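You operate a simulated robot arm through the tools that you are given. There is no shell and no other tool. Be economical: measure what you need, move in short steps, check, and stop when the job is done.

The job below is to be done with a simulated two-armed robot. You get a single attempt, and the scene is never put back.

Task
Pick up the paper sheet from the top of the teal bench with one hand, pass it to the other hand and put it on the shelf of the blue table. Put the pink sponge from the middle right shelf of the back rack on the top right shelf of the back rack and the yellow sponge on the top of the dryer. Do these in any order.

Only the result counts: the job must be done as asked and must still hold three seconds after the hand-in. Knocking over, shifting, dropping, spilling or breaking anything else fails it. Flat cloth is picked up by pressing the open fingertips on it (5 to 10 N) and closing them slowly along it; thin cloth reads only 2 to 8 mm in the jaws.

Robot
Two 7-joint arms with fingered hands on one trunk, on a base that drives. Base frame: it is fixed to the floor where the robot stands at the start and does not move with it; the origin is under the middle of the robot, x ahead of it, y to its left, z up. Units: m, rad, N and s.
The left shoulder is at the start at [0.054, 0.092, 0.983], the right one opposite. With the tool pointing down near the work surface each hand reaches from about 0.34 to 0.58 m from the robot's upright axis, wherever it stands, measured 20 degrees to its own side. Places, roughly: shelf of the blue table [-2.3, 2.5, 0.3]; sponge [-2.75, -4.25, 1]; top of the dryer [-5.1, 0.2, 1.6]; top right shelf of the back rack [-2.6, -4.3, 1.7]. Payload 2.1 kg a hand.
Tool frame (each hand has its own): the origin (TCP) lies between the finger pads and is the grasp point; the fingertips stand 0.02 m ahead of it; z points along the fingers, y is the line along which they close. Largest opening 0.068 m; the body of the gripper starts 0.023 m behind the TCP. The gripper is a hand of 5 fingers: y runs from the thumb to the fingers, the wrist lies at [-0.01, -0.079, -0.131] in the tool frame.
Orientation is told as [roll, pitch, yaw] about the base's x, y, z axes, in that order, counted from this pose: with the fingers straight down and the wrist toward the robot, the tool's x, y and z point along [0, 1, 0], [1, 0, 0] and [0, 0, -1] of the base frame.

Tools
- The arms move only by the tool move_arm. It takes "left_plan", "right_plan" or both (then of equal length, played together; a hand with none holds still); each is a list of rows, each an object (a shift or turn left out is 0) with "delta_rot": the turn, a rotation vector about the tool's x, y, z in units of 5 degrees (1.0 is 5 degrees), a list of three; "slide": the shift along the tool's x, y, z in units of 25 mm (1.0 is 25 mm), a list of three. In form: [{"delta_rot": [ax, ay, az], "slide": [x, y, z]}, ...]. A call has 1 to 8 rows; each row shifts and turns the commanded pose from where the row before left it, along the tool's axes as they then stand. A call with a number of a shift or a turn outside -1 to 1 is refused whole. A row lasts 0.2 s, in which the tool goes at most 0.05 m and 0.15 rad; a call with a longer step from one row to the next is refused whole. Where a pose cannot be reached the arm comes as near as it can. A force on the tool above 40 N (or 10 N above the force at the start of the call, whichever is more), or a blocked arm, ends the call early, and 0.2 s more pass. In this call time passes only in rows, and 0.2 s behind the last. It gives the time, the measured TCP pose, the force on the tool (base axes), the opening and the grip force at its end, in the units of the frame above (readings bear some noise), with the torque about the TCP (base axes, N m) and any sound that the robot's microphone picked up, and new pictures: "show" is both (left out), scene, wrist or none (wrist: the cameras of the hands that moved).
- Cameras (640 x 400 px; columns grow to the right, rows downward): "scene" is now at [0.1508, 0.0132, 1.1911]; the picture's right is [0.19, -0.98, 0.00], its down [-0.12, -0.02, -0.99] and it looks along [0.97, 0.19, -0.12] (base axes); focal length 229 px, centre (320, 200). "left" rides on the left gripper at [-0.054, -0.058, -0.072] in its tool frame; the picture's right is [-0.57, -0.39, 0.73], its down [0.73, -0.64, 0.23] and it looks along [0.38, 0.66, 0.65] (tool axes); focal length 226 px, centre (320, 200). "right" rides on the right gripper at [0.054, -0.058, -0.072] in its tool frame; the picture's right is [-0.57, 0.39, -0.73], its down [-0.73, -0.64, 0.23] and it looks along [-0.38, 0.66, 0.65] (tool axes); focal length 226 px, centre (320, 200). There is no depth. A picture from a camera that has moved, and an enlarged one, comes with that camera's place and axes in the base frame and with its lens. The place of the scene camera against the robot may be out by one fixed shift of up to 0.012 m in any direction.
- slide_trunk(by): slides the trunk up (or, below 0, down) by that many m; the arms and the scene camera ride with it, the base frame stays. It gives what a move gives, with no picture.
- drive_base(legs): drives the robot by 1 to 6 legs, each [ahead, left, turn to the left] in m, m and rad, along the robot's own axes; the way and the turn of a leg run together, so that a leg with both is an arc; at most 1.5 m and 3.142 rad a leg. The arms and the cameras ride along, it lands a little off, and it stops where it bumps. It gives what a move gives, and a new picture of the scene camera.
- curl_fingers(index, middle, ring, little, thumb_bend, thumb_turn, hand): sets how far each is bent, from 0 (flat) to 1 (curled in); at 0.3 the hand is open as for a grip, at 0.7 the pads meet at the TCP. One left out holds its place. A second passes; each finger stops where it meets its share of the squeeze, and holds until it gets a number again. It is the only way to open and close the hand. It gives what a move gives, with no picture; readings hold the bend of each and the force on index, middle, ring, little, thumb and palm. thumb_turn goes from beside the hand (0) to across from the fingers (1), as for a grip.
- head_to(pan, tilt): turns the head with the scene camera to pan (to the left, within 1.501 rad either way) and tilt (down, from -0.506 to 1.204), counted from straight ahead of the robot. It gives what a move gives, and a new picture of the scene camera.
- enlarge(camera, box): a new picture of the part [left, top, right, bottom] of that camera's present view, enlarged. The clock stands still meanwhile.
- job_done(): hands the job in; it is judged then, once.

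Go step by step. Nothing tells you exact positions but the pictures and the camera data: compare them with the known pose of the tool, close in by small moves and look again before you grip or let go. The budget is 165 turns and 260 pictures, counting those below and the enlarged ones. Unless the task says otherwise, let go and move clear before handing in, and close with one line.

The tools are called after "Call:" by a JSON object that holds its "method" and its "body". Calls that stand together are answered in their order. move_arm: Moves the arms, as the interface text tells. Its arguments: {"type":"object","properties":{"left_plan":{"type":"array"},"right_plan":{"type":"array"},"show":{"type":"string","enum":["both","scene","wrist","none"]}},"required":[]} The other tools are called the same way: slide_trunk (by) slides the trunk up or down; curl_fingers (index, middle, ring, little, thumb_bend, thumb_turn, hand) moves the fingers one by one; drive_base (legs) drives the base; head_to (pan, tilt) turns the head that bears the scene camera; enlarge (camera, box) takes an enlarged picture of a part of a camera's view; job_done () hands the job in.

At the start:

```text
clock: 0.0
left_ee_pos: [0.363, 0.2005, 1.1574]
left_orientation: [-0.002, 0.001, 0.001]
left_wrist_force: [-0.3, 0.3, -0.8]
left_wrist_torque: [0.01, 0.01, 0.01]
left_width: 0.0677
left_grip_force: 0.1
left_shape: jaw
left_bend: [0.3, 0.3, 0.3, 0.3, 0.3, 0.98]
left_finger forces: [0.0, 0.1, 0.1, 0.0, 0.0, 0.0]
right_ee_pos: [0.3467, -0.0711, 1.0939]
right_orientation: [0.001, 0.0, 0.001]
right_wrist_force: [0.0, 0.0, -0.1]
right_wrist_torque: [0.03, -0.01, 0.03]
right_width: 0.0679
right_grip_force: 0.0
right_shape: jaw
right_bend: [0.3, 0.3, 0.3, 0.3, 0.3, 0.98]
right_finger forces: [0.0, 0.0, 0.0, 0.0, 0.0, 0.0]
trunk travel left (down, up): [-0.225, 0.679]
robot x, y, heading: [0.0019, 0.0021, 0.002]
head pan, tilt: [0.187, 0.124]
```

scene: 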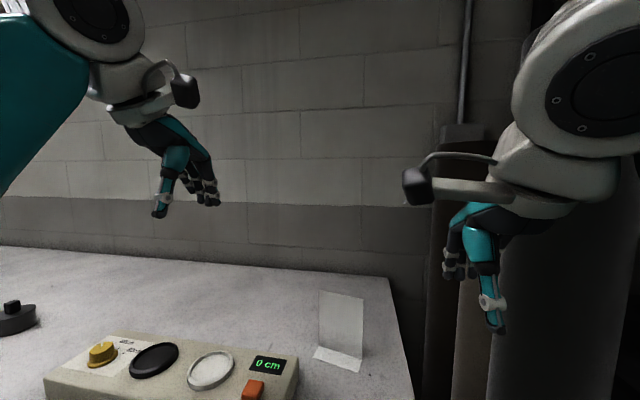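
right: 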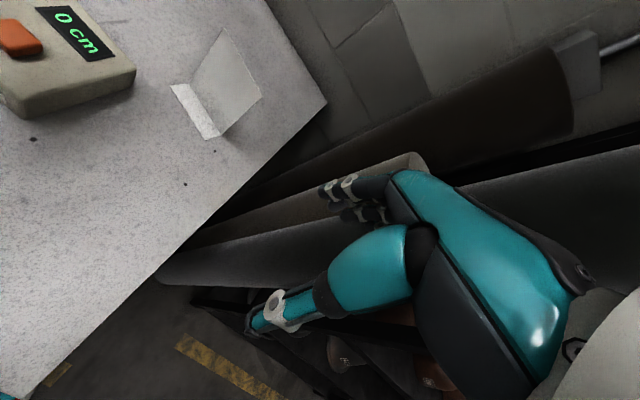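
left: 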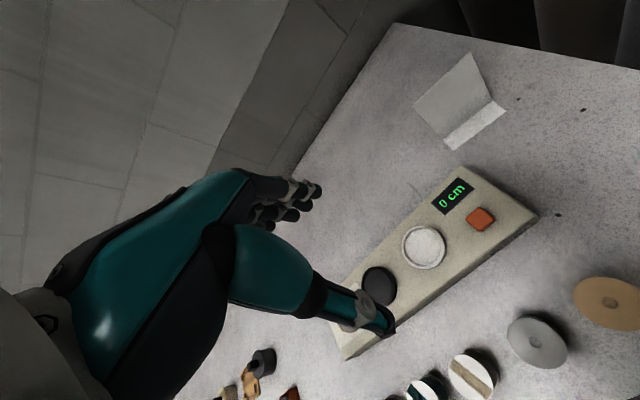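

I see a grey-topped bench ahead with a device and a folded white card near its far right edge. I need to look around to find which bench is teal and where the paper sheet is.

Call:
{"method": "head_to", "body": {"pan": 0.3, "tilt": 0.9}}

Call:
{"method": "head_to", "body": {"pan": 1.5, "tilt": 0.4}}

Call:
{"method": "head_to", "body": {"pan": -1.5, "tilt": 0.4}}

```text
clock: 1.1
left_ee_pos: [0.3631, 0.1998, 1.1574]
left_orientation: [0.0, -0.001, 0.001]
left_wrist_force: [0.7, 0.1, 1.1]
left_wrist_torque: [0.0, 0.0, -0.02]
left_width: 0.0674
left_grip_force: 0.1
left_shape: jaw
left_bend: [0.3, 0.3, 0.3, 0.3, 0.3, 0.98]
left_finger forces: [0.0, 0.1, 0.1, 0.0, 0.0, 0.0]
right_ee_pos: [0.3459, -0.0703, 1.0939]
right_orientation: [0.0, 0.0, -0.001]
right_wrist_force: [0.1, 0.3, 0.1]
right_wrist_torque: [0.0, -0.02, -0.03]
right_width: 0.0678
right_grip_force: 0.2
right_shape: jaw
right_bend: [0.3, 0.3, 0.3, 0.3, 0.3, 0.98]
right_finger forces: [0.0, 0.1, 0.0, 0.0, 0.0, 0.0]
trunk travel left (down, up): [-0.225, 0.679]
robot x, y, heading: [-0.0006, 0.0001, -0.002]
head pan, tilt: [0.3, 0.901]
camera scene: at [0.1322, 0.0183, 1.1224], right [0.3, -0.96, 0.0], down [-0.75, -0.23, -0.62], along [0.59, 0.18, -0.78], focal length 229 px, centre (320, 200)
```

scene: 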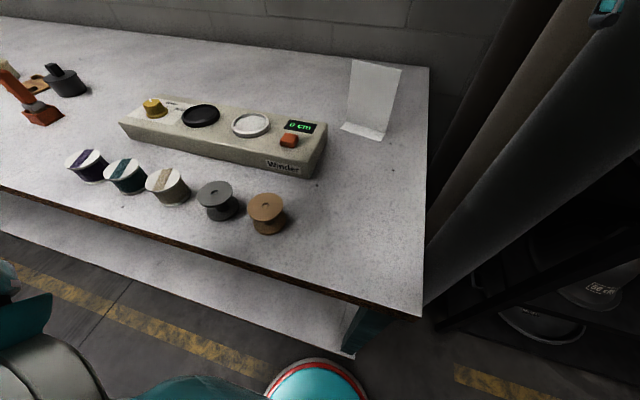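

```text
clock: 2.5
left_ee_pos: [0.3624, 0.2009, 1.1584]
left_orientation: [-0.002, 0.0, 0.0]
left_wrist_force: [0.0, -0.8, -0.6]
left_wrist_torque: [-0.01, 0.02, 0.0]
left_width: 0.0674
left_grip_force: 0.0
left_shape: jaw
left_bend: [0.3, 0.3, 0.3, 0.3, 0.3, 0.98]
left_finger forces: [0.0, 0.0, 0.1, 0.0, 0.0, 0.0]
right_ee_pos: [0.3455, -0.0706, 1.095]
right_orientation: [0.001, 0.0, 0.001]
right_wrist_force: [0.2, 0.2, 0.5]
right_wrist_torque: [0.04, 0.04, 0.02]
right_width: 0.0675
right_grip_force: 0.2
right_shape: jaw
right_bend: [0.3, 0.3, 0.3, 0.3, 0.3, 0.98]
right_finger forces: [0.0, 0.1, 0.1, 0.1, 0.1, 0.0]
trunk travel left (down, up): [-0.225, 0.679]
robot x, y, heading: [-0.0002, -0.0027, -0.002]
head pan, tilt: [1.499, 0.4]
camera scene: at [0.0667, 0.0883, 1.1654], right [1.0, -0.07, 0.0], down [-0.03, -0.39, -0.92], along [0.07, 0.92, -0.39], focal length 229 px, centre (320, 200)
```

scene: 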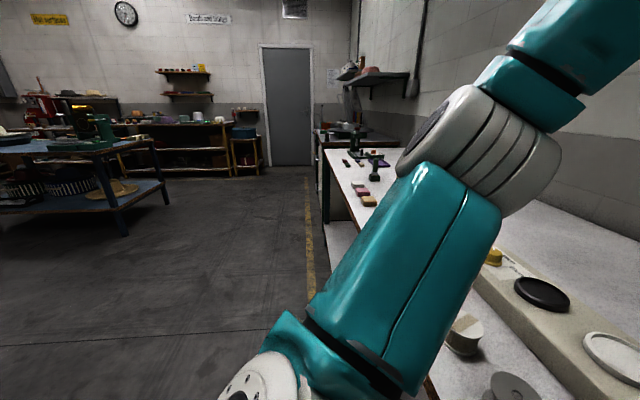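

```text
clock: 5.1
left_ee_pos: [0.363, 0.2009, 1.1566]
left_orientation: [-0.001, 0.0, 0.001]
left_wrist_force: [-0.1, -0.2, -0.3]
left_wrist_torque: [0.02, 0.03, 0.0]
left_width: 0.0679
left_grip_force: 0.1
left_shape: jaw
left_bend: [0.3, 0.3, 0.3, 0.3, 0.3, 0.98]
left_finger forces: [0.0, 0.1, 0.0, 0.0, 0.1, 0.0]
right_ee_pos: [0.3458, -0.0716, 1.0937]
right_orientation: [0.001, 0.0, 0.0]
right_wrist_force: [0.6, 1.0, 0.0]
right_wrist_torque: [0.03, 0.01, 0.04]
right_width: 0.0675
right_grip_force: 0.0
right_shape: jaw
right_bend: [0.3, 0.3, 0.3, 0.3, 0.3, 0.98]
right_finger forces: [0.0, 0.0, 0.0, 0.0, 0.0, 0.0]
trunk travel left (down, up): [-0.225, 0.679]
robot x, y, heading: [0.0025, -0.0017, -0.001]
head pan, tilt: [-1.499, 0.4]
camera scene: at [0.0667, -0.0965, 1.1654], right [-1.0, -0.07, 0.0], down [-0.03, 0.39, -0.92], along [0.07, -0.92, -0.39], focal length 229 px, centre (320, 200)
```

scene: 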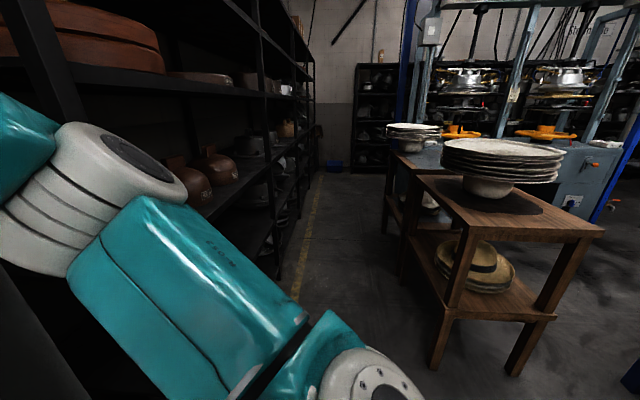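

The front bench (teal frame) holds the paper: an L-shaped sheet whose upright part I place at x≈0.55, y≈0.01–0.10, with its top near z≈0.965. I'll shift the base left so the right hand can reach it, then measure again.

Call:
{"method": "drive_base", "body": {"legs": [[0, 0.22, 0]]}}

Call:
{"method": "head_to", "body": {"pan": -0.3, "tilt": 0.6}}

Call:
{"method": "enlarge", "body": {"camera": "scene", "box": [220, 100, 420, 225]}}

Call:
{"method": "enlarge", "body": {"camera": "right", "box": [0, 0, 640, 400]}}

```text
clock: 6.8
left_ee_pos: [0.3619, 0.4232, 1.1573]
left_orientation: [0.001, 0.0, 0.001]
left_wrist_force: [0.3, -0.4, 0.2]
left_wrist_torque: [0.01, 0.02, 0.02]
left_width: 0.0679
left_grip_force: 0.1
left_shape: jaw
left_bend: [0.3, 0.3, 0.3, 0.3, 0.3, 0.98]
left_finger forces: [0.0, 0.0, 0.0, 0.0, 0.0, 0.0]
right_ee_pos: [0.3458, 0.1524, 1.0937]
right_orientation: [0.001, -0.001, 0.001]
right_wrist_force: [1.2, -0.5, 0.1]
right_wrist_torque: [0.0, 0.03, 0.05]
right_width: 0.0675
right_grip_force: 0.0
right_shape: jaw
right_bend: [0.3, 0.3, 0.3, 0.3, 0.3, 0.98]
right_finger forces: [0.0, 0.0, 0.0, 0.0, 0.0, 0.1]
trunk travel left (down, up): [-0.225, 0.679]
robot x, y, heading: [0.0007, 0.2218, 0.003]
head pan, tilt: [-1.499, 0.4]
camera scene: at [0.0666, 0.1269, 1.1654], right [-1.0, -0.07, 0.0], down [-0.03, 0.39, -0.92], along [0.07, -0.92, -0.39], focal length 229 px, centre (320, 200)
```

scene: 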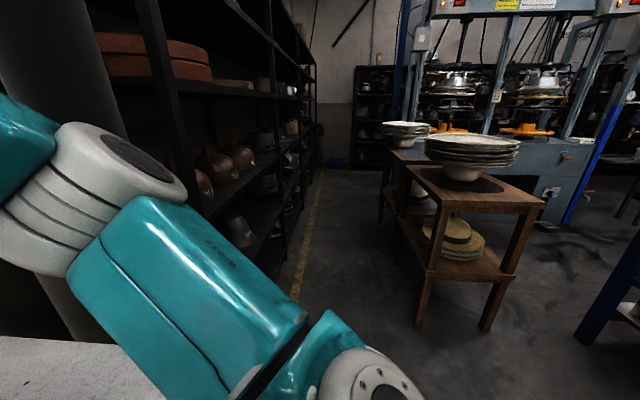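

```text
clock: 8.2
left_ee_pos: [0.3614, 0.4243, 1.1571]
left_orientation: [0.001, 0.0, 0.002]
left_wrist_force: [0.8, 1.1, -0.4]
left_wrist_torque: [-0.04, 0.02, 0.01]
left_width: 0.0676
left_grip_force: 0.1
left_shape: jaw
left_bend: [0.3, 0.3, 0.3, 0.3, 0.3, 0.98]
left_finger forces: [0.0, 0.1, 0.0, 0.0, 0.0, 0.0]
right_ee_pos: [0.3462, 0.1536, 1.0934]
right_orientation: [0.0, 0.0, 0.001]
right_wrist_force: [0.7, -0.4, 0.3]
right_wrist_torque: [0.02, -0.02, 0.02]
right_width: 0.068
right_grip_force: 0.0
right_shape: jaw
right_bend: [0.3, 0.3, 0.3, 0.3, 0.3, 0.98]
right_finger forces: [0.1, 0.1, 0.0, 0.0, 0.0, 0.0]
trunk travel left (down, up): [-0.225, 0.679]
robot x, y, heading: [-0.0031, 0.2231, 0.004]
head pan, tilt: [-0.3, 0.6]
camera scene: at [0.1444, 0.1932, 1.1472], right [-0.3, -0.96, 0.0], down [-0.54, 0.17, -0.82], along [0.79, -0.24, -0.57], focal length 229 px, centre (320, 200)
```

scene: 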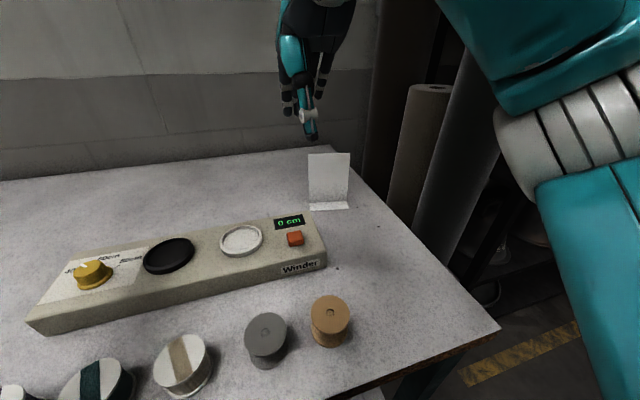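

```text
3.20 times, centred on (320, 162) of scene
camera zoom: at [0.1444, 0.1932, 1.1472], right [-0.3, -0.96, 0.0], down [-0.54, 0.17, -0.82], along [0.79, -0.24, -0.57], focal length 733 px, centre (320, 320)
```

zoom: 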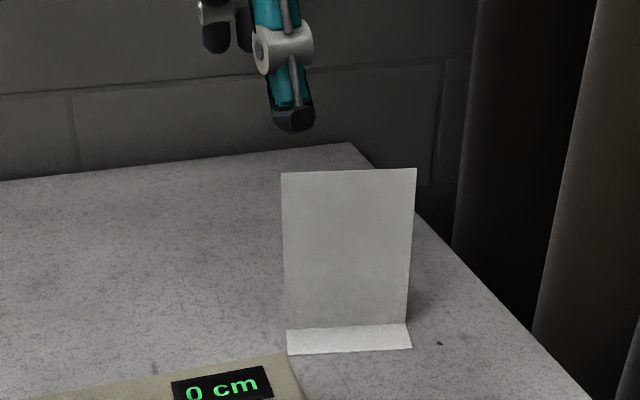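

```text
1.00 times, centred on (320, 200) of right (not enlarged: the box is as wide or as high as the picture)
camera zoom: at [0.2874, 0.208, 1.1643], right [0.39, -0.57, 0.73], down [-0.64, -0.73, -0.23], along [0.66, -0.38, -0.65], focal length 226 px, centre (320, 200)
```

zoom: 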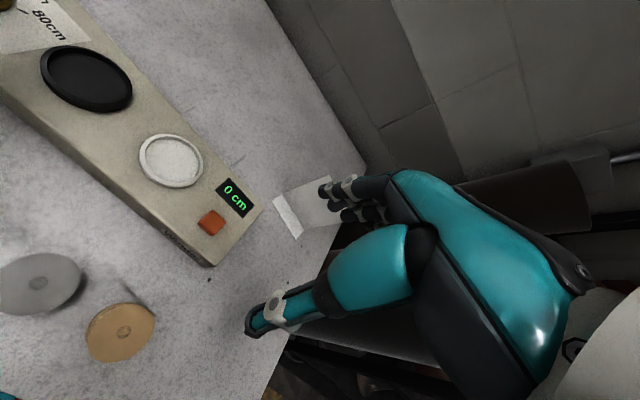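

The paper's top edge runs from about (0.550, 0.093) to (0.536, 0.009) at z≈0.970, with the table at z≈0.845. I'll bring the right hand above it, with a small yaw to match the sheet.

Call:
{"method": "move_arm", "body": {"right_plan": [{"slide": [-0.54, 0.985, 0]}, {"slide": [-0.54, 0.985, 0]}, {"slide": [-0.54, 0.985, 0]}, {"slide": [-0.54, 0.985, 0]}, {"slide": [-0.54, 0.985, 0]}, {"slide": [-0.54, 0.985, 0]}, {"slide": [-0.54, 0.985, 0]}, {"slide": [-0.54, 0.985, 0.0]}], "show": "none"}}

Call:
{"method": "move_arm", "body": {"right_plan": [{"delta_rot": [0, 0, 0.9]}, {"delta_rot": [0, 0, 0.9], "slide": [0, 0, 0.8]}]}}

```text
clock: 10.0
left_ee_pos: [0.3624, 0.4241, 1.1568]
left_orientation: [-0.001, 0.001, 0.001]
left_wrist_force: [-0.2, -0.8, 0.0]
left_wrist_torque: [0.02, 0.01, 0.0]
left_width: 0.0674
left_grip_force: 0.0
left_shape: jaw
left_bend: [0.3, 0.3, 0.3, 0.3, 0.3, 0.98]
left_finger forces: [0.0, 0.0, 0.0, 0.0, 0.1, 0.0]
right_ee_pos: [0.4828, 0.0592, 1.0849]
right_orientation: [0.0, 0.0, 0.001]
right_wrist_force: [-0.6, 0.4, 0.0]
right_wrist_torque: [0.02, 0.02, -0.01]
right_width: 0.0678
right_grip_force: 0.0
right_shape: jaw
right_bend: [0.3, 0.3, 0.3, 0.3, 0.3, 0.98]
right_finger forces: [0.0, 0.0, 0.0, 0.0, 0.0, 0.0]
right hand out of reach, approached as far as the arm can: row 6, 7, 8
trunk travel left (down, up): [-0.225, 0.679]
robot x, y, heading: [-0.001, 0.2216, 0.002]
head pan, tilt: [-0.3, 0.6]
```

```text
clock: 10.6
left_ee_pos: [0.363, 0.4241, 1.1566]
left_orientation: [-0.002, -0.001, 0.001]
left_wrist_force: [-0.2, -0.9, -0.2]
left_wrist_torque: [0.0, -0.01, 0.02]
left_width: 0.0675
left_grip_force: 0.0
left_shape: jaw
left_bend: [0.3, 0.3, 0.3, 0.3, 0.3, 0.98]
left_finger forces: [0.0, 0.0, 0.1, 0.0, 0.0, 0.0]
right_ee_pos: [0.4832, 0.0608, 1.0662]
right_orientation: [0.0, 0.001, -0.158]
right_wrist_force: [-0.5, 0.3, -0.8]
right_wrist_torque: [0.0, -0.04, 0.01]
right_width: 0.0675
right_grip_force: 0.1
right_shape: jaw
right_bend: [0.3, 0.3, 0.3, 0.3, 0.3, 0.98]
right_finger forces: [0.0, 0.0, 0.0, 0.0, 0.1, 0.0]
trunk travel left (down, up): [-0.225, 0.679]
robot x, y, heading: [0.0013, 0.2211, 0.003]
head pan, tilt: [-0.3, 0.6]
camera scene: at [0.1444, 0.1934, 1.1471], right [-0.29, -0.96, 0.0], down [-0.54, 0.17, -0.82], along [0.79, -0.24, -0.57], focal length 229 px, centre (320, 200)
camera right: at [0.4329, 0.1242, 1.1361], right [0.29, -0.62, 0.73], down [-0.75, -0.62, -0.23], along [0.6, -0.48, -0.65], focal length 226 px, centre (320, 200)
```

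scene: 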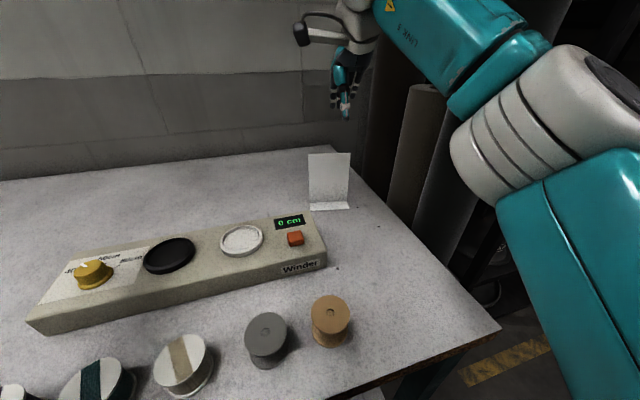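
right: 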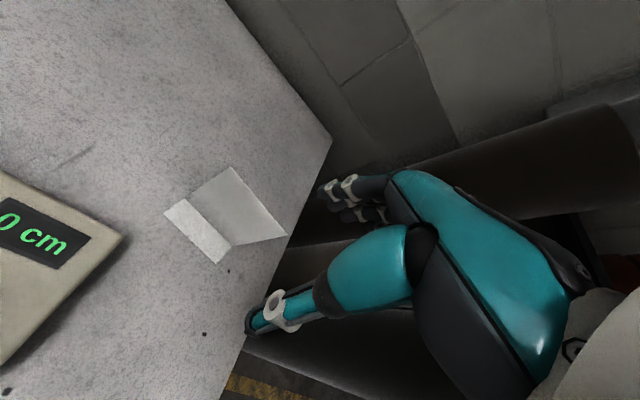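

The right hand fell short by about 6 cm. I'll raise the trunk so the shoulder is level with the wrist and creep forward 3 cm.

Call:
{"method": "slide_trunk", "body": {"by": 0.08}}

Call:
{"method": "drive_base", "body": {"legs": [[0.03, -0.03, 0]]}}

Call:
{"method": "move_arm", "body": {"right_plan": [{"slide": [0, 0.2, 1]}, {"slide": [0, 0.3, 1]}, {"slide": [0, 0.3, 1]}, {"slide": [0, 0.3, 0]}]}}

```text
clock: 11.8
left_ee_pos: [0.3634, 0.4251, 1.2368]
left_orientation: [0.0, 0.001, 0.001]
left_wrist_force: [0.1, -0.2, 0.1]
left_wrist_torque: [0.0, 0.02, 0.03]
left_width: 0.0677
left_grip_force: 0.1
left_shape: jaw
left_bend: [0.3, 0.3, 0.3, 0.3, 0.3, 0.98]
left_finger forces: [0.1, 0.0, 0.0, 0.0, 0.0, 0.1]
right_ee_pos: [0.4825, 0.0604, 1.1476]
right_orientation: [0.0, 0.0, -0.155]
right_wrist_force: [0.0, 0.3, 0.0]
right_wrist_torque: [0.0, 0.01, 0.02]
right_width: 0.0676
right_grip_force: 0.0
right_shape: jaw
right_bend: [0.3, 0.3, 0.3, 0.3, 0.3, 0.98]
right_finger forces: [0.0, 0.0, 0.0, 0.0, 0.0, 0.1]
trunk travel left (down, up): [-0.305, 0.599]
robot x, y, heading: [0.0006, 0.2222, -0.0]
head pan, tilt: [-0.3, 0.6]
```

```text
clock: 12.7
left_ee_pos: [0.3924, 0.3946, 1.2376]
left_orientation: [0.001, -0.001, 0.001]
left_wrist_force: [-0.4, 0.7, 0.2]
left_wrist_torque: [0.01, 0.02, 0.0]
left_width: 0.0678
left_grip_force: 0.0
left_shape: jaw
left_bend: [0.3, 0.3, 0.3, 0.3, 0.3, 0.98]
left_finger forces: [0.1, 0.1, 0.1, 0.0, 0.0, 0.0]
right_ee_pos: [0.5131, 0.0294, 1.1466]
right_orientation: [0.0, 0.0, -0.155]
right_wrist_force: [0.0, 0.5, 0.5]
right_wrist_torque: [0.0, -0.01, -0.04]
right_width: 0.0674
right_grip_force: 0.0
right_shape: jaw
right_bend: [0.3, 0.3, 0.3, 0.3, 0.3, 0.98]
right_finger forces: [0.1, 0.0, 0.0, 0.0, 0.0, 0.0]
trunk travel left (down, up): [-0.305, 0.599]
robot x, y, heading: [0.0273, 0.1939, 0.004]
head pan, tilt: [-0.3, 0.6]
camera scene: at [0.1609, 0.1631, 1.2281], right [-0.29, -0.96, 0.0], down [-0.54, 0.17, -0.82], along [0.79, -0.24, -0.57], focal length 229 px, centre (320, 200)
```

scene: 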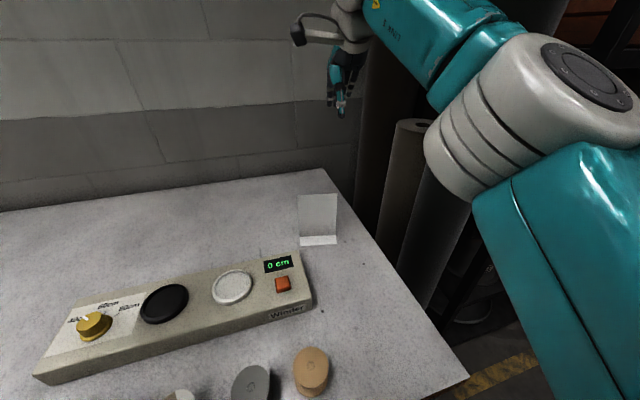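

```text
clock: 13.7
left_ee_pos: [0.3922, 0.3945, 1.237]
left_orientation: [0.0, 0.0, 0.002]
left_wrist_force: [-0.8, -0.2, 0.6]
left_wrist_torque: [-0.03, -0.01, -0.01]
left_width: 0.0675
left_grip_force: 0.0
left_shape: jaw
left_bend: [0.3, 0.3, 0.3, 0.3, 0.3, 0.98]
left_finger forces: [0.0, 0.1, 0.0, 0.1, 0.0, 0.0]
right_ee_pos: [0.5412, 0.0262, 1.07]
right_orientation: [0.0, 0.0, -0.157]
right_wrist_force: [0.5, -0.6, 0.6]
right_wrist_torque: [0.0, -0.02, -0.01]
right_width: 0.0677
right_grip_force: 0.1
right_shape: jaw
right_bend: [0.3, 0.3, 0.3, 0.3, 0.3, 0.98]
right_finger forces: [0.0, 0.0, 0.1, 0.1, 0.1, 0.0]
trunk travel left (down, up): [-0.305, 0.599]
robot x, y, heading: [0.0289, 0.1965, 0.002]
head pan, tilt: [-0.3, 0.6]
camera scene: at [0.1608, 0.1632, 1.2281], right [-0.29, -0.96, 0.0], down [-0.54, 0.17, -0.82], along [0.79, -0.24, -0.57], focal length 229 px, centre (320, 200)
camera right: at [0.4906, 0.0897, 1.1416], right [0.29, -0.62, 0.73], down [-0.75, -0.62, -0.23], along [0.6, -0.48, -0.65], focal length 226 px, centre (320, 200)
```

scene: 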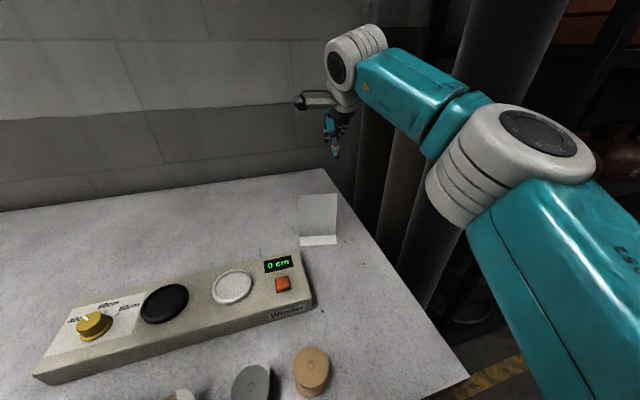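
right: 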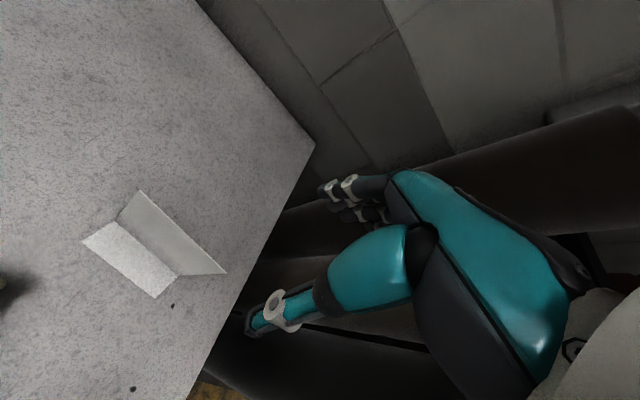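

The wrist camera agrees: the top edge centre is at about (0.539, 0.055). I'll shift 2.4 cm left, go down partway and look.

Call:
{"method": "move_arm", "body": {"right_plan": [{"slide": [0.95, -0.15, 0]}, {"slide": [0, 0, 0.8]}, {"slide": [0, 0, 0.8]}, {"slide": [0, 0, 0.8]}]}}

Call:
{"method": "enlarge", "body": {"camera": "scene", "box": [240, 100, 400, 260]}}

```text
clock: 14.7
left_ee_pos: [0.3935, 0.394, 1.2382]
left_orientation: [0.0, -0.001, 0.002]
left_wrist_force: [0.0, 0.3, 0.1]
left_wrist_torque: [0.05, -0.01, -0.02]
left_width: 0.0677
left_grip_force: 0.0
left_shape: jaw
left_bend: [0.3, 0.3, 0.3, 0.3, 0.3, 0.98]
left_finger forces: [0.0, 0.1, 0.0, 0.1, 0.0, 0.0]
right_ee_pos: [0.5402, 0.0508, 1.0114]
right_orientation: [-0.001, -0.001, -0.157]
right_wrist_force: [-0.1, -0.1, -0.5]
right_wrist_torque: [0.02, -0.01, 0.02]
right_width: 0.0676
right_grip_force: 0.1
right_shape: jaw
right_bend: [0.3, 0.3, 0.3, 0.3, 0.3, 0.98]
right_finger forces: [0.0, 0.2, 0.0, 0.0, 0.0, 0.0]
trunk travel left (down, up): [-0.305, 0.599]
robot x, y, heading: [0.0333, 0.1937, 0.005]
head pan, tilt: [-0.3, 0.6]
camera scene: at [0.1608, 0.1632, 1.2281], right [-0.29, -0.96, 0.0], down [-0.54, 0.17, -0.82], along [0.79, -0.24, -0.57], focal length 229 px, centre (320, 200)
camera right: at [0.4912, 0.1146, 1.0818], right [0.29, -0.62, 0.73], down [-0.75, -0.62, -0.23], along [0.6, -0.48, -0.65], focal length 226 px, centre (320, 200)
```

scene: 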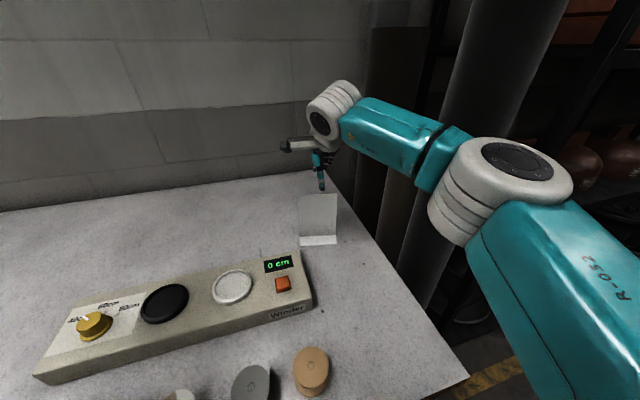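
right: 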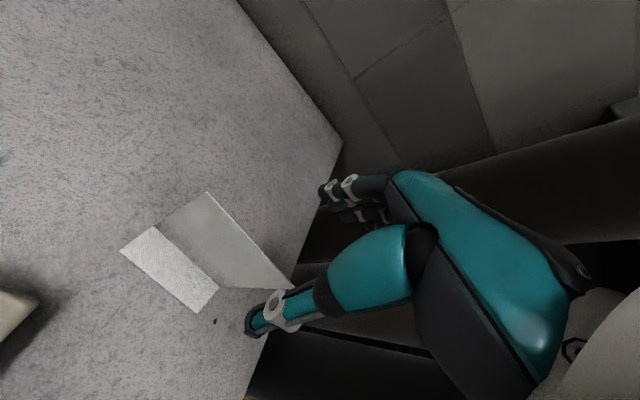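

```text
2.50 times, centred on (320, 180) of scene
camera zoom: at [0.1608, 0.1632, 1.2281], right [-0.29, -0.96, 0.0], down [-0.54, 0.17, -0.82], along [0.79, -0.24, -0.57], focal length 572 px, centre (320, 250)
```

zoom: 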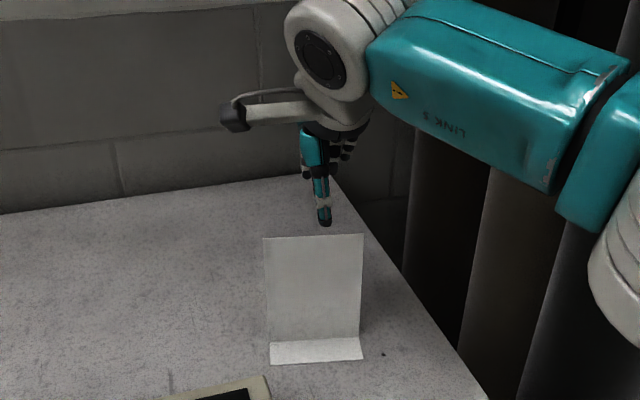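

The edge lines up between thumb and fingers, so I'll go down 6 cm.

Call:
{"method": "move_arm", "body": {"right_plan": [{"slide": [0, 0, 0.8]}, {"slide": [0, 0, 0.8]}, {"slide": [0, 0, 0.8]}]}}

Call:
{"method": "enlarge", "body": {"camera": "right", "box": [160, 130, 400, 370]}}

Call:
{"method": "enlarge", "body": {"camera": "scene", "box": [240, 130, 400, 260]}}

```text
clock: 15.5
left_ee_pos: [0.393, 0.395, 1.2372]
left_orientation: [0.0, -0.001, 0.002]
left_wrist_force: [-0.7, 0.2, -0.1]
left_wrist_torque: [0.01, 0.02, 0.01]
left_width: 0.0674
left_grip_force: 0.0
left_shape: jaw
left_bend: [0.3, 0.3, 0.3, 0.3, 0.3, 0.98]
left_finger forces: [0.0, 0.0, 0.0, 0.1, 0.0, 0.0]
right_ee_pos: [0.5398, 0.0524, 0.9509]
right_orientation: [-0.002, -0.001, -0.157]
right_wrist_force: [0.0, -0.2, 0.1]
right_wrist_torque: [-0.03, -0.01, 0.04]
right_width: 0.0679
right_grip_force: 0.1
right_shape: jaw
right_bend: [0.3, 0.3, 0.3, 0.3, 0.3, 0.98]
right_finger forces: [0.0, 0.1, 0.1, 0.1, 0.0, 0.0]
trunk travel left (down, up): [-0.305, 0.599]
robot x, y, heading: [0.0281, 0.1945, -0.0]
head pan, tilt: [-0.3, 0.6]
camera scene: at [0.1608, 0.1632, 1.2281], right [-0.29, -0.96, 0.0], down [-0.54, 0.17, -0.82], along [0.79, -0.24, -0.57], focal length 229 px, centre (320, 200)
camera right: at [0.4913, 0.115, 1.0209], right [0.29, -0.62, 0.73], down [-0.75, -0.62, -0.23], along [0.6, -0.48, -0.65], focal length 226 px, centre (320, 200)
```

scene: 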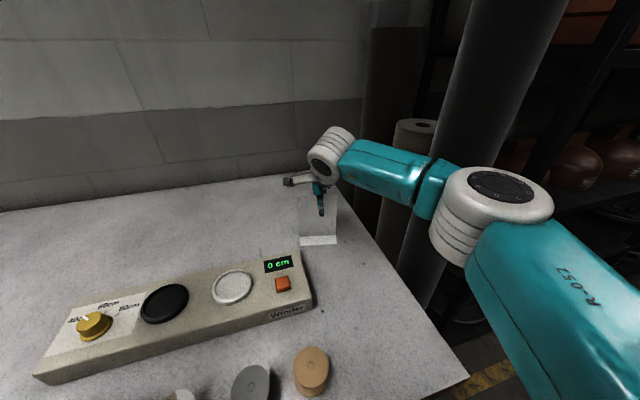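
right: 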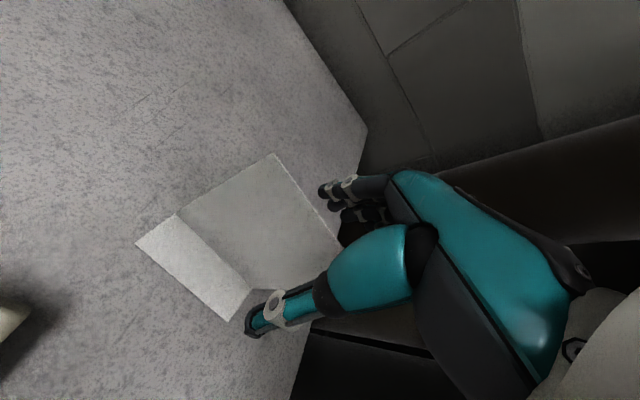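

```text
1.67 times, centred on (280, 250) of right
camera zoom: at [0.4913, 0.115, 1.0209], right [0.29, -0.62, 0.73], down [-0.75, -0.62, -0.23], along [0.6, -0.48, -0.65], focal length 377 px, centre (387, 117)
```

zoom: 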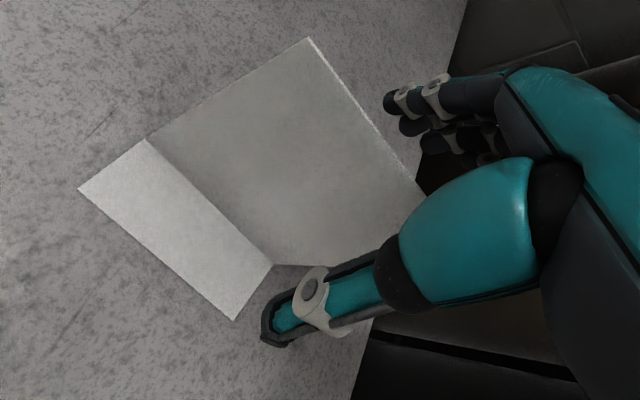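

```text
3.08 times, centred on (320, 195) of scene
camera zoom: at [0.1608, 0.1632, 1.2281], right [-0.29, -0.96, 0.0], down [-0.54, 0.17, -0.82], along [0.79, -0.24, -0.57], focal length 704 px, centre (320, 215)
```

zoom: 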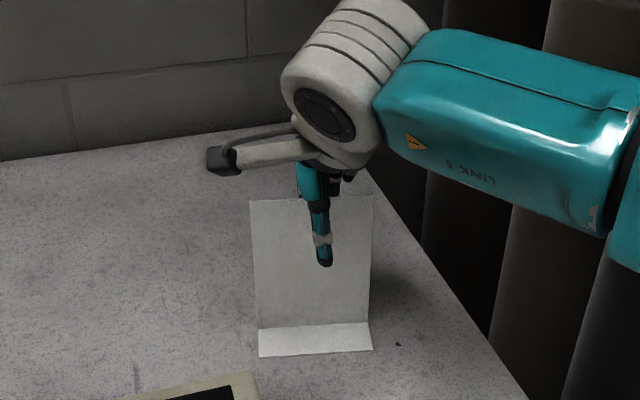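

The thumb is in front of the sheet and the fingers behind it. I'll close gently in stages.

Call:
{"method": "curl_fingers", "body": {"hand": "right", "index": 0.5, "middle": 0.5, "ring": 0.5, "little": 0.5, "thumb_bend": 0.5}}

Call:
{"method": "curl_fingers", "body": {"hand": "right", "index": 0.72, "middle": 0.72, "ring": 0.72, "little": 0.72, "thumb_bend": 0.72}}

Call:
{"method": "enlarge", "body": {"camera": "right", "box": [160, 130, 400, 370]}}

Call:
{"method": "enlarge", "body": {"camera": "scene", "box": [240, 130, 400, 260]}}

```text
clock: 16.5
left_ee_pos: [0.3929, 0.3947, 1.2369]
left_orientation: [0.0, 0.0, 0.002]
left_wrist_force: [-0.3, 0.2, 0.2]
left_wrist_torque: [-0.04, -0.01, 0.0]
left_width: 0.0678
left_grip_force: 0.1
left_shape: jaw
left_bend: [0.3, 0.3, 0.3, 0.3, 0.3, 0.98]
left_finger forces: [0.0, 0.0, 0.1, 0.0, 0.0, 0.0]
right_ee_pos: [0.5411, 0.0521, 0.9501]
right_orientation: [0.0, 0.0, -0.155]
right_wrist_force: [-0.4, 0.8, -0.5]
right_wrist_torque: [-0.01, -0.02, 0.01]
right_width: 0.0294
right_grip_force: 0.0
right_shape: fingers
right_bend: [0.5, 0.5, 0.5, 0.5, 0.5, 0.98]
right_finger forces: [0.0, 0.1, 0.1, 0.0, 0.0, 0.1]
trunk travel left (down, up): [-0.305, 0.599]
robot x, y, heading: [0.0281, 0.192, 0.001]
head pan, tilt: [-0.3, 0.6]
```

```text
clock: 17.5
left_ee_pos: [0.393, 0.3947, 1.2372]
left_orientation: [-0.001, 0.001, 0.001]
left_wrist_force: [-0.5, 0.1, -0.3]
left_wrist_torque: [-0.03, 0.01, 0.0]
left_width: 0.0676
left_grip_force: 0.1
left_shape: jaw
left_bend: [0.3, 0.3, 0.3, 0.3, 0.3, 0.98]
left_finger forces: [0.0, 0.0, 0.0, 0.0, 0.1, 0.0]
right_ee_pos: [0.5425, 0.0512, 0.9496]
right_orientation: [0.002, -0.001, -0.153]
right_wrist_force: [0.3, -0.3, 0.2]
right_wrist_torque: [0.0, -0.02, -0.01]
right_width: 0.0
right_grip_force: 1.7
right_shape: fingers
right_bend: [0.71, 0.72, 0.72, 0.72, 0.7, 0.97]
right_finger forces: [1.4, 0.3, 0.0, 0.1, 1.8, 0.0]
trunk travel left (down, up): [-0.305, 0.599]
robot x, y, heading: [0.0312, 0.1944, 0.002]
head pan, tilt: [-0.3, 0.6]
```

```text
1.67 times, centred on (280, 250) of right
camera zoom: at [0.4913, 0.115, 1.021], right [0.29, -0.62, 0.73], down [-0.75, -0.62, -0.23], along [0.6, -0.48, -0.65], focal length 377 px, centre (387, 117)
```

zoom: 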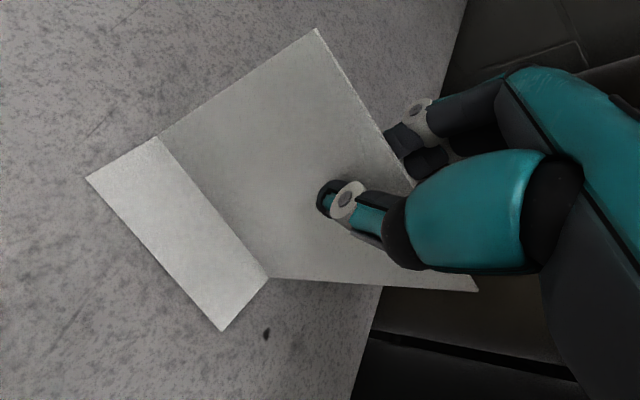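

```text
3.08 times, centred on (320, 195) of scene
camera zoom: at [0.1608, 0.1632, 1.2281], right [-0.29, -0.96, 0.0], down [-0.54, 0.17, -0.82], along [0.79, -0.24, -0.57], focal length 704 px, centre (320, 215)
```

zoom: 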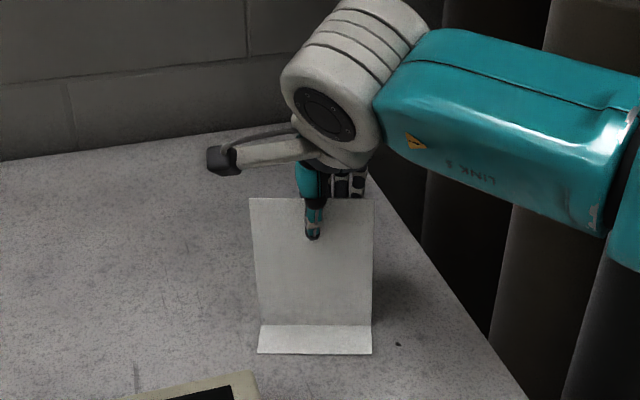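

The sheet is pinched at about 1.7 N. I'll firm up the grip and lift.

Call:
{"method": "curl_fingers", "body": {"hand": "right", "index": 0.8, "middle": 0.8, "ring": 0.76, "little": 0.76, "thumb_bend": 0.8}}

Call:
{"method": "move_arm", "body": {"right_plan": [{"slide": [0, 0, -0.5]}, {"slide": [0, 0, -0.8]}, {"slide": [0, 0, -1]}, {"slide": [0, -0.3, -1]}, {"slide": [0, -0.5, -1]}]}}

```text
clock: 18.5
left_ee_pos: [0.3931, 0.3945, 1.236]
left_orientation: [-0.001, 0.0, 0.002]
left_wrist_force: [-1.4, -0.2, 0.5]
left_wrist_torque: [0.0, 0.0, 0.01]
left_width: 0.0677
left_grip_force: 0.1
left_shape: jaw
left_bend: [0.3, 0.3, 0.3, 0.3, 0.3, 0.98]
left_finger forces: [0.0, 0.1, 0.1, 0.0, 0.0, 0.0]
right_ee_pos: [0.5414, 0.0511, 0.9505]
right_orientation: [0.0, 0.0, -0.154]
right_wrist_force: [0.2, -0.3, 0.9]
right_wrist_torque: [0.01, 0.0, -0.01]
right_width: 0.0
right_grip_force: 7.7
right_shape: fingers
right_bend: [0.78, 0.79, 0.76, 0.76, 0.71, 0.95]
right_finger forces: [6.4, 1.5, 0.1, 0.1, 7.7, 0.1]
trunk travel left (down, up): [-0.305, 0.599]
robot x, y, heading: [0.0323, 0.197, -0.0]
head pan, tilt: [-0.3, 0.6]
```

```text
clock: 19.7
left_ee_pos: [0.3929, 0.3952, 1.2372]
left_orientation: [0.001, 0.0, 0.0]
left_wrist_force: [0.3, -0.5, 0.2]
left_wrist_torque: [0.01, 0.01, 0.0]
left_width: 0.0681
left_grip_force: 0.0
left_shape: jaw
left_bend: [0.3, 0.3, 0.3, 0.3, 0.3, 0.98]
left_finger forces: [0.0, 0.1, 0.1, 0.0, 0.1, 0.1]
right_ee_pos: [0.5212, 0.0547, 1.0582]
right_orientation: [0.003, 0.0, -0.155]
right_wrist_force: [0.4, 0.2, -0.7]
right_wrist_torque: [-0.02, -0.01, 0.0]
right_width: 0.0
right_grip_force: 7.6
right_shape: fingers
right_bend: [0.78, 0.8, 0.76, 0.76, 0.71, 0.94]
right_finger forces: [6.7, 1.0, 0.0, 0.1, 7.8, 0.0]
trunk travel left (down, up): [-0.305, 0.599]
robot x, y, heading: [0.0299, 0.194, 0.001]
head pan, tilt: [-0.3, 0.6]
camera scene: at [0.1608, 0.1633, 1.2281], right [-0.29, -0.96, 0.0], down [-0.54, 0.17, -0.82], along [0.79, -0.24, -0.57], focal length 229 px, centre (320, 200)
camera right: at [0.4709, 0.1172, 1.1293], right [0.29, -0.62, 0.73], down [-0.75, -0.62, -0.23], along [0.6, -0.48, -0.65], focal length 226 px, centre (320, 200)
```

scene: 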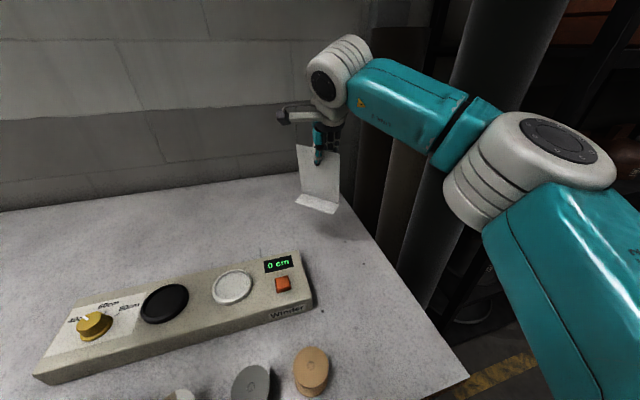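
right: 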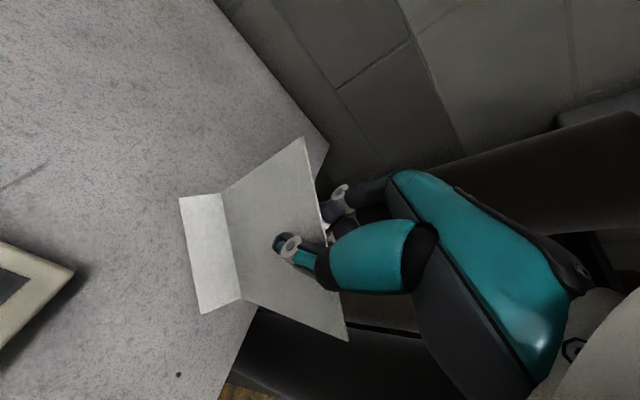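

The sheet is lifted and holds firmly. I'll back away from the bench into free space and bring the right hand toward the middle, square to the robot, while the left hand starts to turn sideways.

Call:
{"method": "drive_base", "body": {"legs": [[-0.35, 0.1, 0]]}}

Call:
{"method": "move_arm", "body": {"left_plan": [{"delta_rot": [0, -1, 0], "slide": [0.4, 0, 0]}, {"delta_rot": [0, -1, 0], "slide": [0.4, 0, 0]}, {"delta_rot": [0, -1, 0]}, {"delta_rot": [0, -1, 0]}, {"delta_rot": [0, -1, 0]}, {"delta_rot": [0, -1, 0]}, {"delta_rot": [0, -1, 0]}, {"delta_rot": [0, -1, 0]}], "right_plan": [{"slide": [0.5, -0.4, 0]}, {"slide": [0.5, -0.4, 0]}, {"slide": [0.5, -0.4, 0]}, {"slide": [0.5, -0.4, 0]}, {"slide": [0.5, -0.4, 0]}, {"slide": [0.5, -0.4, 0], "delta_rot": [0, 0, -0.9]}, {"slide": [0.5, -0.2, 0], "delta_rot": [0, 0, -0.9]}, {"slide": [0.5, 0, 0]}], "show": "none"}}

Call:
{"method": "move_arm", "body": {"left_plan": [{"delta_rot": [0, -1, 0]}, {"delta_rot": [0, -1, 0]}, {"delta_rot": [0, -1, 0]}, {"delta_rot": [0, -1, 0]}, {"delta_rot": [0, -1, 0]}, {"delta_rot": [0, -1, 0]}, {"delta_rot": [0, -1, 0]}, {"delta_rot": [0, -1, 0]}], "show": "none"}}

Call:
{"method": "head_to", "body": {"pan": 0.1, "tilt": 0.5}}

```text
clock: 22.0
left_ee_pos: [0.0397, 0.4936, 1.2368]
left_orientation: [0.001, 0.0, -0.001]
left_wrist_force: [0.2, -0.5, 1.0]
left_wrist_torque: [0.02, 0.02, 0.02]
left_width: 0.0677
left_grip_force: 0.0
left_shape: jaw
left_bend: [0.3, 0.3, 0.3, 0.3, 0.3, 0.98]
left_finger forces: [0.1, 0.1, 0.0, 0.1, 0.0, 0.0]
right_ee_pos: [0.1685, 0.1506, 1.0578]
right_orientation: [-0.001, 0.0, -0.159]
right_wrist_force: [0.0, 1.2, -1.5]
right_wrist_torque: [-0.02, -0.01, 0.01]
right_width: 0.0
right_grip_force: 7.4
right_shape: fingers
right_bend: [0.78, 0.8, 0.76, 0.76, 0.71, 0.94]
right_finger forces: [6.8, 1.0, 0.0, 0.0, 7.8, 0.0]
trunk travel left (down, up): [-0.305, 0.599]
robot x, y, heading: [-0.3208, 0.2955, -0.0]
head pan, tilt: [-0.3, 0.6]
camera scene: at [-0.1912, 0.2619, 1.2281], right [-0.3, -0.95, 0.0], down [-0.54, 0.17, -0.82], along [0.79, -0.24, -0.57], focal length 229 px, centre (320, 200)
```

scene: 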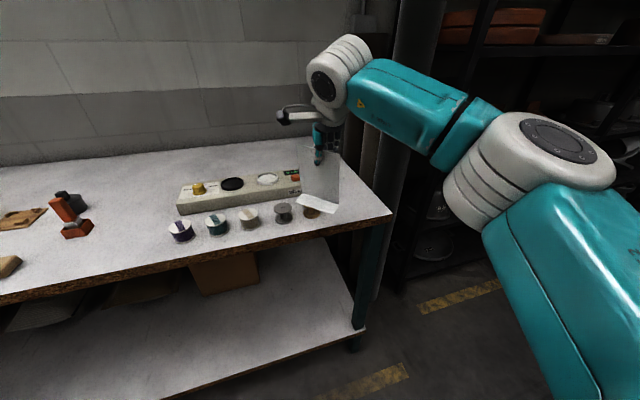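

```text
clock: 23.8
left_ee_pos: [0.0407, 0.511, 1.2364]
left_orientation: [-0.699, 0.001, 0.0]
left_wrist_force: [-0.6, 0.1, 0.0]
left_wrist_torque: [0.01, -0.02, 0.0]
left_width: 0.0675
left_grip_force: 0.0
left_shape: jaw
left_bend: [0.3, 0.3, 0.3, 0.3, 0.3, 0.98]
left_finger forces: [0.0, 0.0, 0.0, 0.1, 0.0, 0.0]
right_ee_pos: [0.1163, 0.2596, 1.0585]
right_orientation: [0.001, 0.0, 0.0]
right_wrist_force: [0.1, 0.4, -0.1]
right_wrist_torque: [0.02, -0.01, -0.04]
right_width: 0.0
right_grip_force: 7.7
right_shape: fingers
right_bend: [0.78, 0.8, 0.76, 0.76, 0.71, 0.94]
right_finger forces: [6.8, 0.8, 0.0, 0.0, 7.8, 0.0]
trunk travel left (down, up): [-0.305, 0.599]
robot x, y, heading: [-0.322, 0.2911, -0.0]
head pan, tilt: [-0.3, 0.6]
```

```text
clock: 25.6
left_ee_pos: [0.0408, 0.5124, 1.2361]
left_orientation: [-1.398, -0.001, 0.0]
left_wrist_force: [0.1, -0.9, 0.6]
left_wrist_torque: [0.02, -0.02, 0.03]
left_width: 0.0682
left_grip_force: 0.1
left_shape: jaw
left_bend: [0.3, 0.3, 0.3, 0.3, 0.3, 0.98]
left_finger forces: [0.0, 0.1, 0.1, 0.0, 0.0, 0.0]
right_ee_pos: [0.1158, 0.2595, 1.0577]
right_orientation: [-0.001, 0.0, -0.002]
right_wrist_force: [0.0, -0.2, -0.5]
right_wrist_torque: [0.01, -0.02, 0.03]
right_width: 0.0
right_grip_force: 7.4
right_shape: fingers
right_bend: [0.78, 0.8, 0.76, 0.76, 0.71, 0.94]
right_finger forces: [6.9, 0.8, 0.1, 0.0, 7.7, 0.0]
trunk travel left (down, up): [-0.305, 0.599]
robot x, y, heading: [-0.3205, 0.2881, 0.002]
head pan, tilt: [-0.3, 0.6]
```

```text
clock: 26.5
left_ee_pos: [0.0407, 0.5136, 1.236]
left_orientation: [-1.396, -0.001, -0.002]
left_wrist_force: [0.0, -0.6, 0.2]
left_wrist_torque: [-0.03, 0.01, 0.02]
left_width: 0.0676
left_grip_force: 0.0
left_shape: jaw
left_bend: [0.3, 0.3, 0.3, 0.3, 0.3, 0.98]
left_finger forces: [0.0, 0.0, 0.1, 0.0, 0.1, 0.1]
right_ee_pos: [0.1171, 0.2599, 1.0581]
right_orientation: [0.0, 0.0, -0.003]
right_wrist_force: [0.6, -0.7, 1.0]
right_wrist_torque: [0.02, 0.0, -0.04]
right_width: 0.0
right_grip_force: 7.7
right_shape: fingers
right_bend: [0.78, 0.8, 0.76, 0.76, 0.71, 0.94]
right_finger forces: [6.9, 0.8, 0.0, 0.0, 7.8, 0.0]
trunk travel left (down, up): [-0.305, 0.599]
robot x, y, heading: [-0.3205, 0.2904, -0.004]
head pan, tilt: [0.099, 0.499]
camera scene: at [-0.185, 0.297, 1.2371], right [0.1, -1.0, 0.0], down [-0.48, -0.05, -0.88], along [0.87, 0.09, -0.48], focal length 229 px, centre (320, 200)
```

scene: 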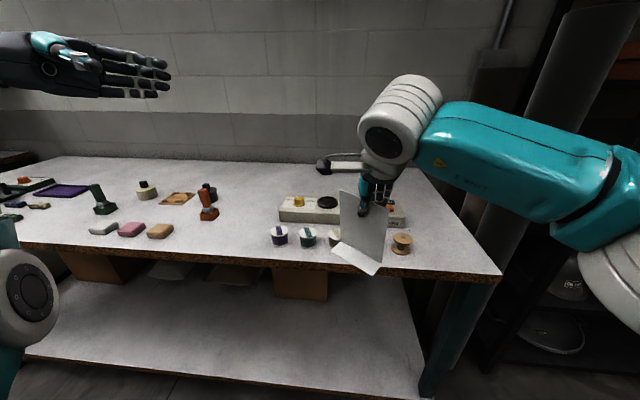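

The sheet hangs in the right hand, slightly tilted. I'll bring the left hand level and lower it beside the sheet, well out to the left first.

Call:
{"method": "move_arm", "body": {"left_plan": [{"delta_rot": [0, -1, 0]}, {"delta_rot": [0, -1, 0]}, {"slide": [1, 0.6, 0]}, {"slide": [1, 0.6, 0]}, {"slide": [1, 0.6, 0]}, {"slide": [1, 0.6, 0]}, {"slide": [1, 0.6, 0]}, {"slide": [1, 0, 0]}], "show": "none"}}

Call:
{"method": "move_arm", "body": {"left_plan": [{"slide": [0.9, 0, 0.5]}, {"slide": [0.9, 0, 0.5]}, {"slide": [0.9, 0, 0.7]}, {"slide": [0.9, 0, 0.7]}]}}

Call:
{"method": "enlarge", "body": {"camera": "scene", "box": [200, 100, 440, 300]}}

```text
clock: 28.3
left_ee_pos: [0.1166, 0.5118, 1.0838]
left_orientation: [-1.571, 0.0, 0.0]
left_wrist_force: [0.2, -0.1, 0.2]
left_wrist_torque: [-0.04, 0.01, -0.01]
left_width: 0.0677
left_grip_force: 0.0
left_shape: jaw
left_bend: [0.3, 0.3, 0.3, 0.3, 0.3, 0.98]
left_finger forces: [0.1, 0.1, 0.0, 0.1, 0.0, 0.0]
right_ee_pos: [0.1161, 0.259, 1.0575]
right_orientation: [0.002, 0.001, -0.002]
right_wrist_force: [-0.1, 0.2, -0.3]
right_wrist_torque: [0.0, 0.0, 0.02]
right_width: 0.0
right_grip_force: 7.6
right_shape: fingers
right_bend: [0.78, 0.8, 0.76, 0.76, 0.71, 0.94]
right_finger forces: [6.9, 0.8, 0.0, 0.0, 7.7, 0.0]
trunk travel left (down, up): [-0.305, 0.599]
robot x, y, heading: [-0.3199, 0.2934, -0.009]
head pan, tilt: [0.099, 0.499]
```

```text
clock: 29.3
left_ee_pos: [0.1166, 0.4526, 0.9982]
left_orientation: [-1.569, 0.0, -0.004]
left_wrist_force: [0.4, -0.5, 0.2]
left_wrist_torque: [0.0, 0.01, 0.0]
left_width: 0.0676
left_grip_force: 0.2
left_shape: jaw
left_bend: [0.3, 0.3, 0.3, 0.3, 0.3, 0.98]
left_finger forces: [0.0, 0.0, 0.1, 0.0, 0.0, 0.1]
right_ee_pos: [0.1163, 0.2604, 1.0581]
right_orientation: [0.0, -0.001, -0.002]
right_wrist_force: [-0.7, 0.0, 0.2]
right_wrist_torque: [0.0, 0.02, -0.03]
right_width: 0.0
right_grip_force: 7.4
right_shape: fingers
right_bend: [0.78, 0.8, 0.76, 0.76, 0.71, 0.94]
right_finger forces: [6.9, 0.8, 0.0, 0.0, 7.6, 0.0]
trunk travel left (down, up): [-0.305, 0.599]
robot x, y, heading: [-0.3201, 0.2896, -0.001]
head pan, tilt: [0.099, 0.499]
camera scene: at [-0.185, 0.297, 1.2372], right [0.1, -1.0, 0.0], down [-0.48, -0.05, -0.88], along [0.87, 0.09, -0.48], focal length 229 px, centre (320, 200)
camera left: at [0.058, 0.5234, 1.0519], right [-0.39, -0.73, 0.57], down [-0.64, -0.23, -0.73], along [0.66, -0.65, -0.38], focal length 226 px, centre (320, 200)
```

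scene: 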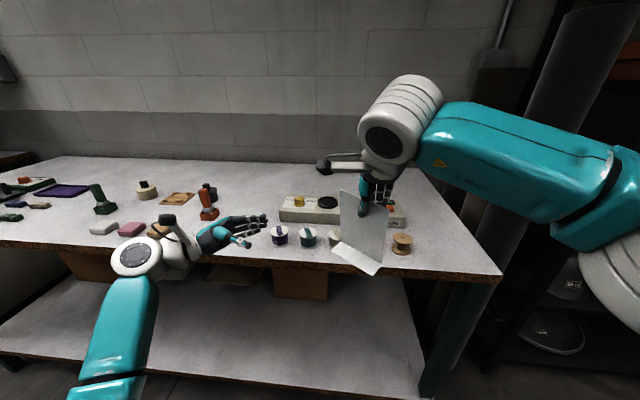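
left: 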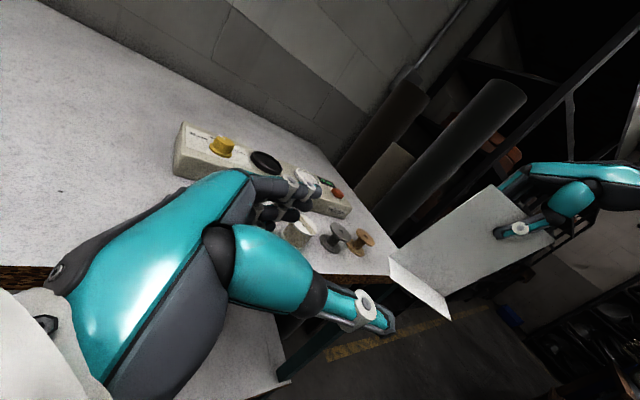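

```text
2.00 times, centred on (320, 200) of scene
camera zoom: at [-0.185, 0.297, 1.2372], right [0.1, -1.0, 0.0], down [-0.48, -0.05, -0.88], along [0.87, 0.09, -0.48], focal length 458 px, centre (320, 200)
```

zoom: 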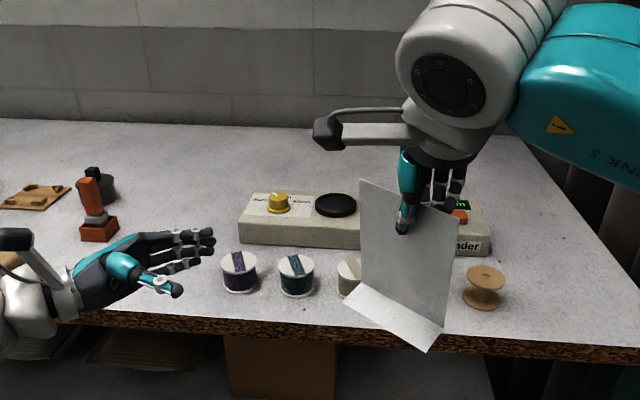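

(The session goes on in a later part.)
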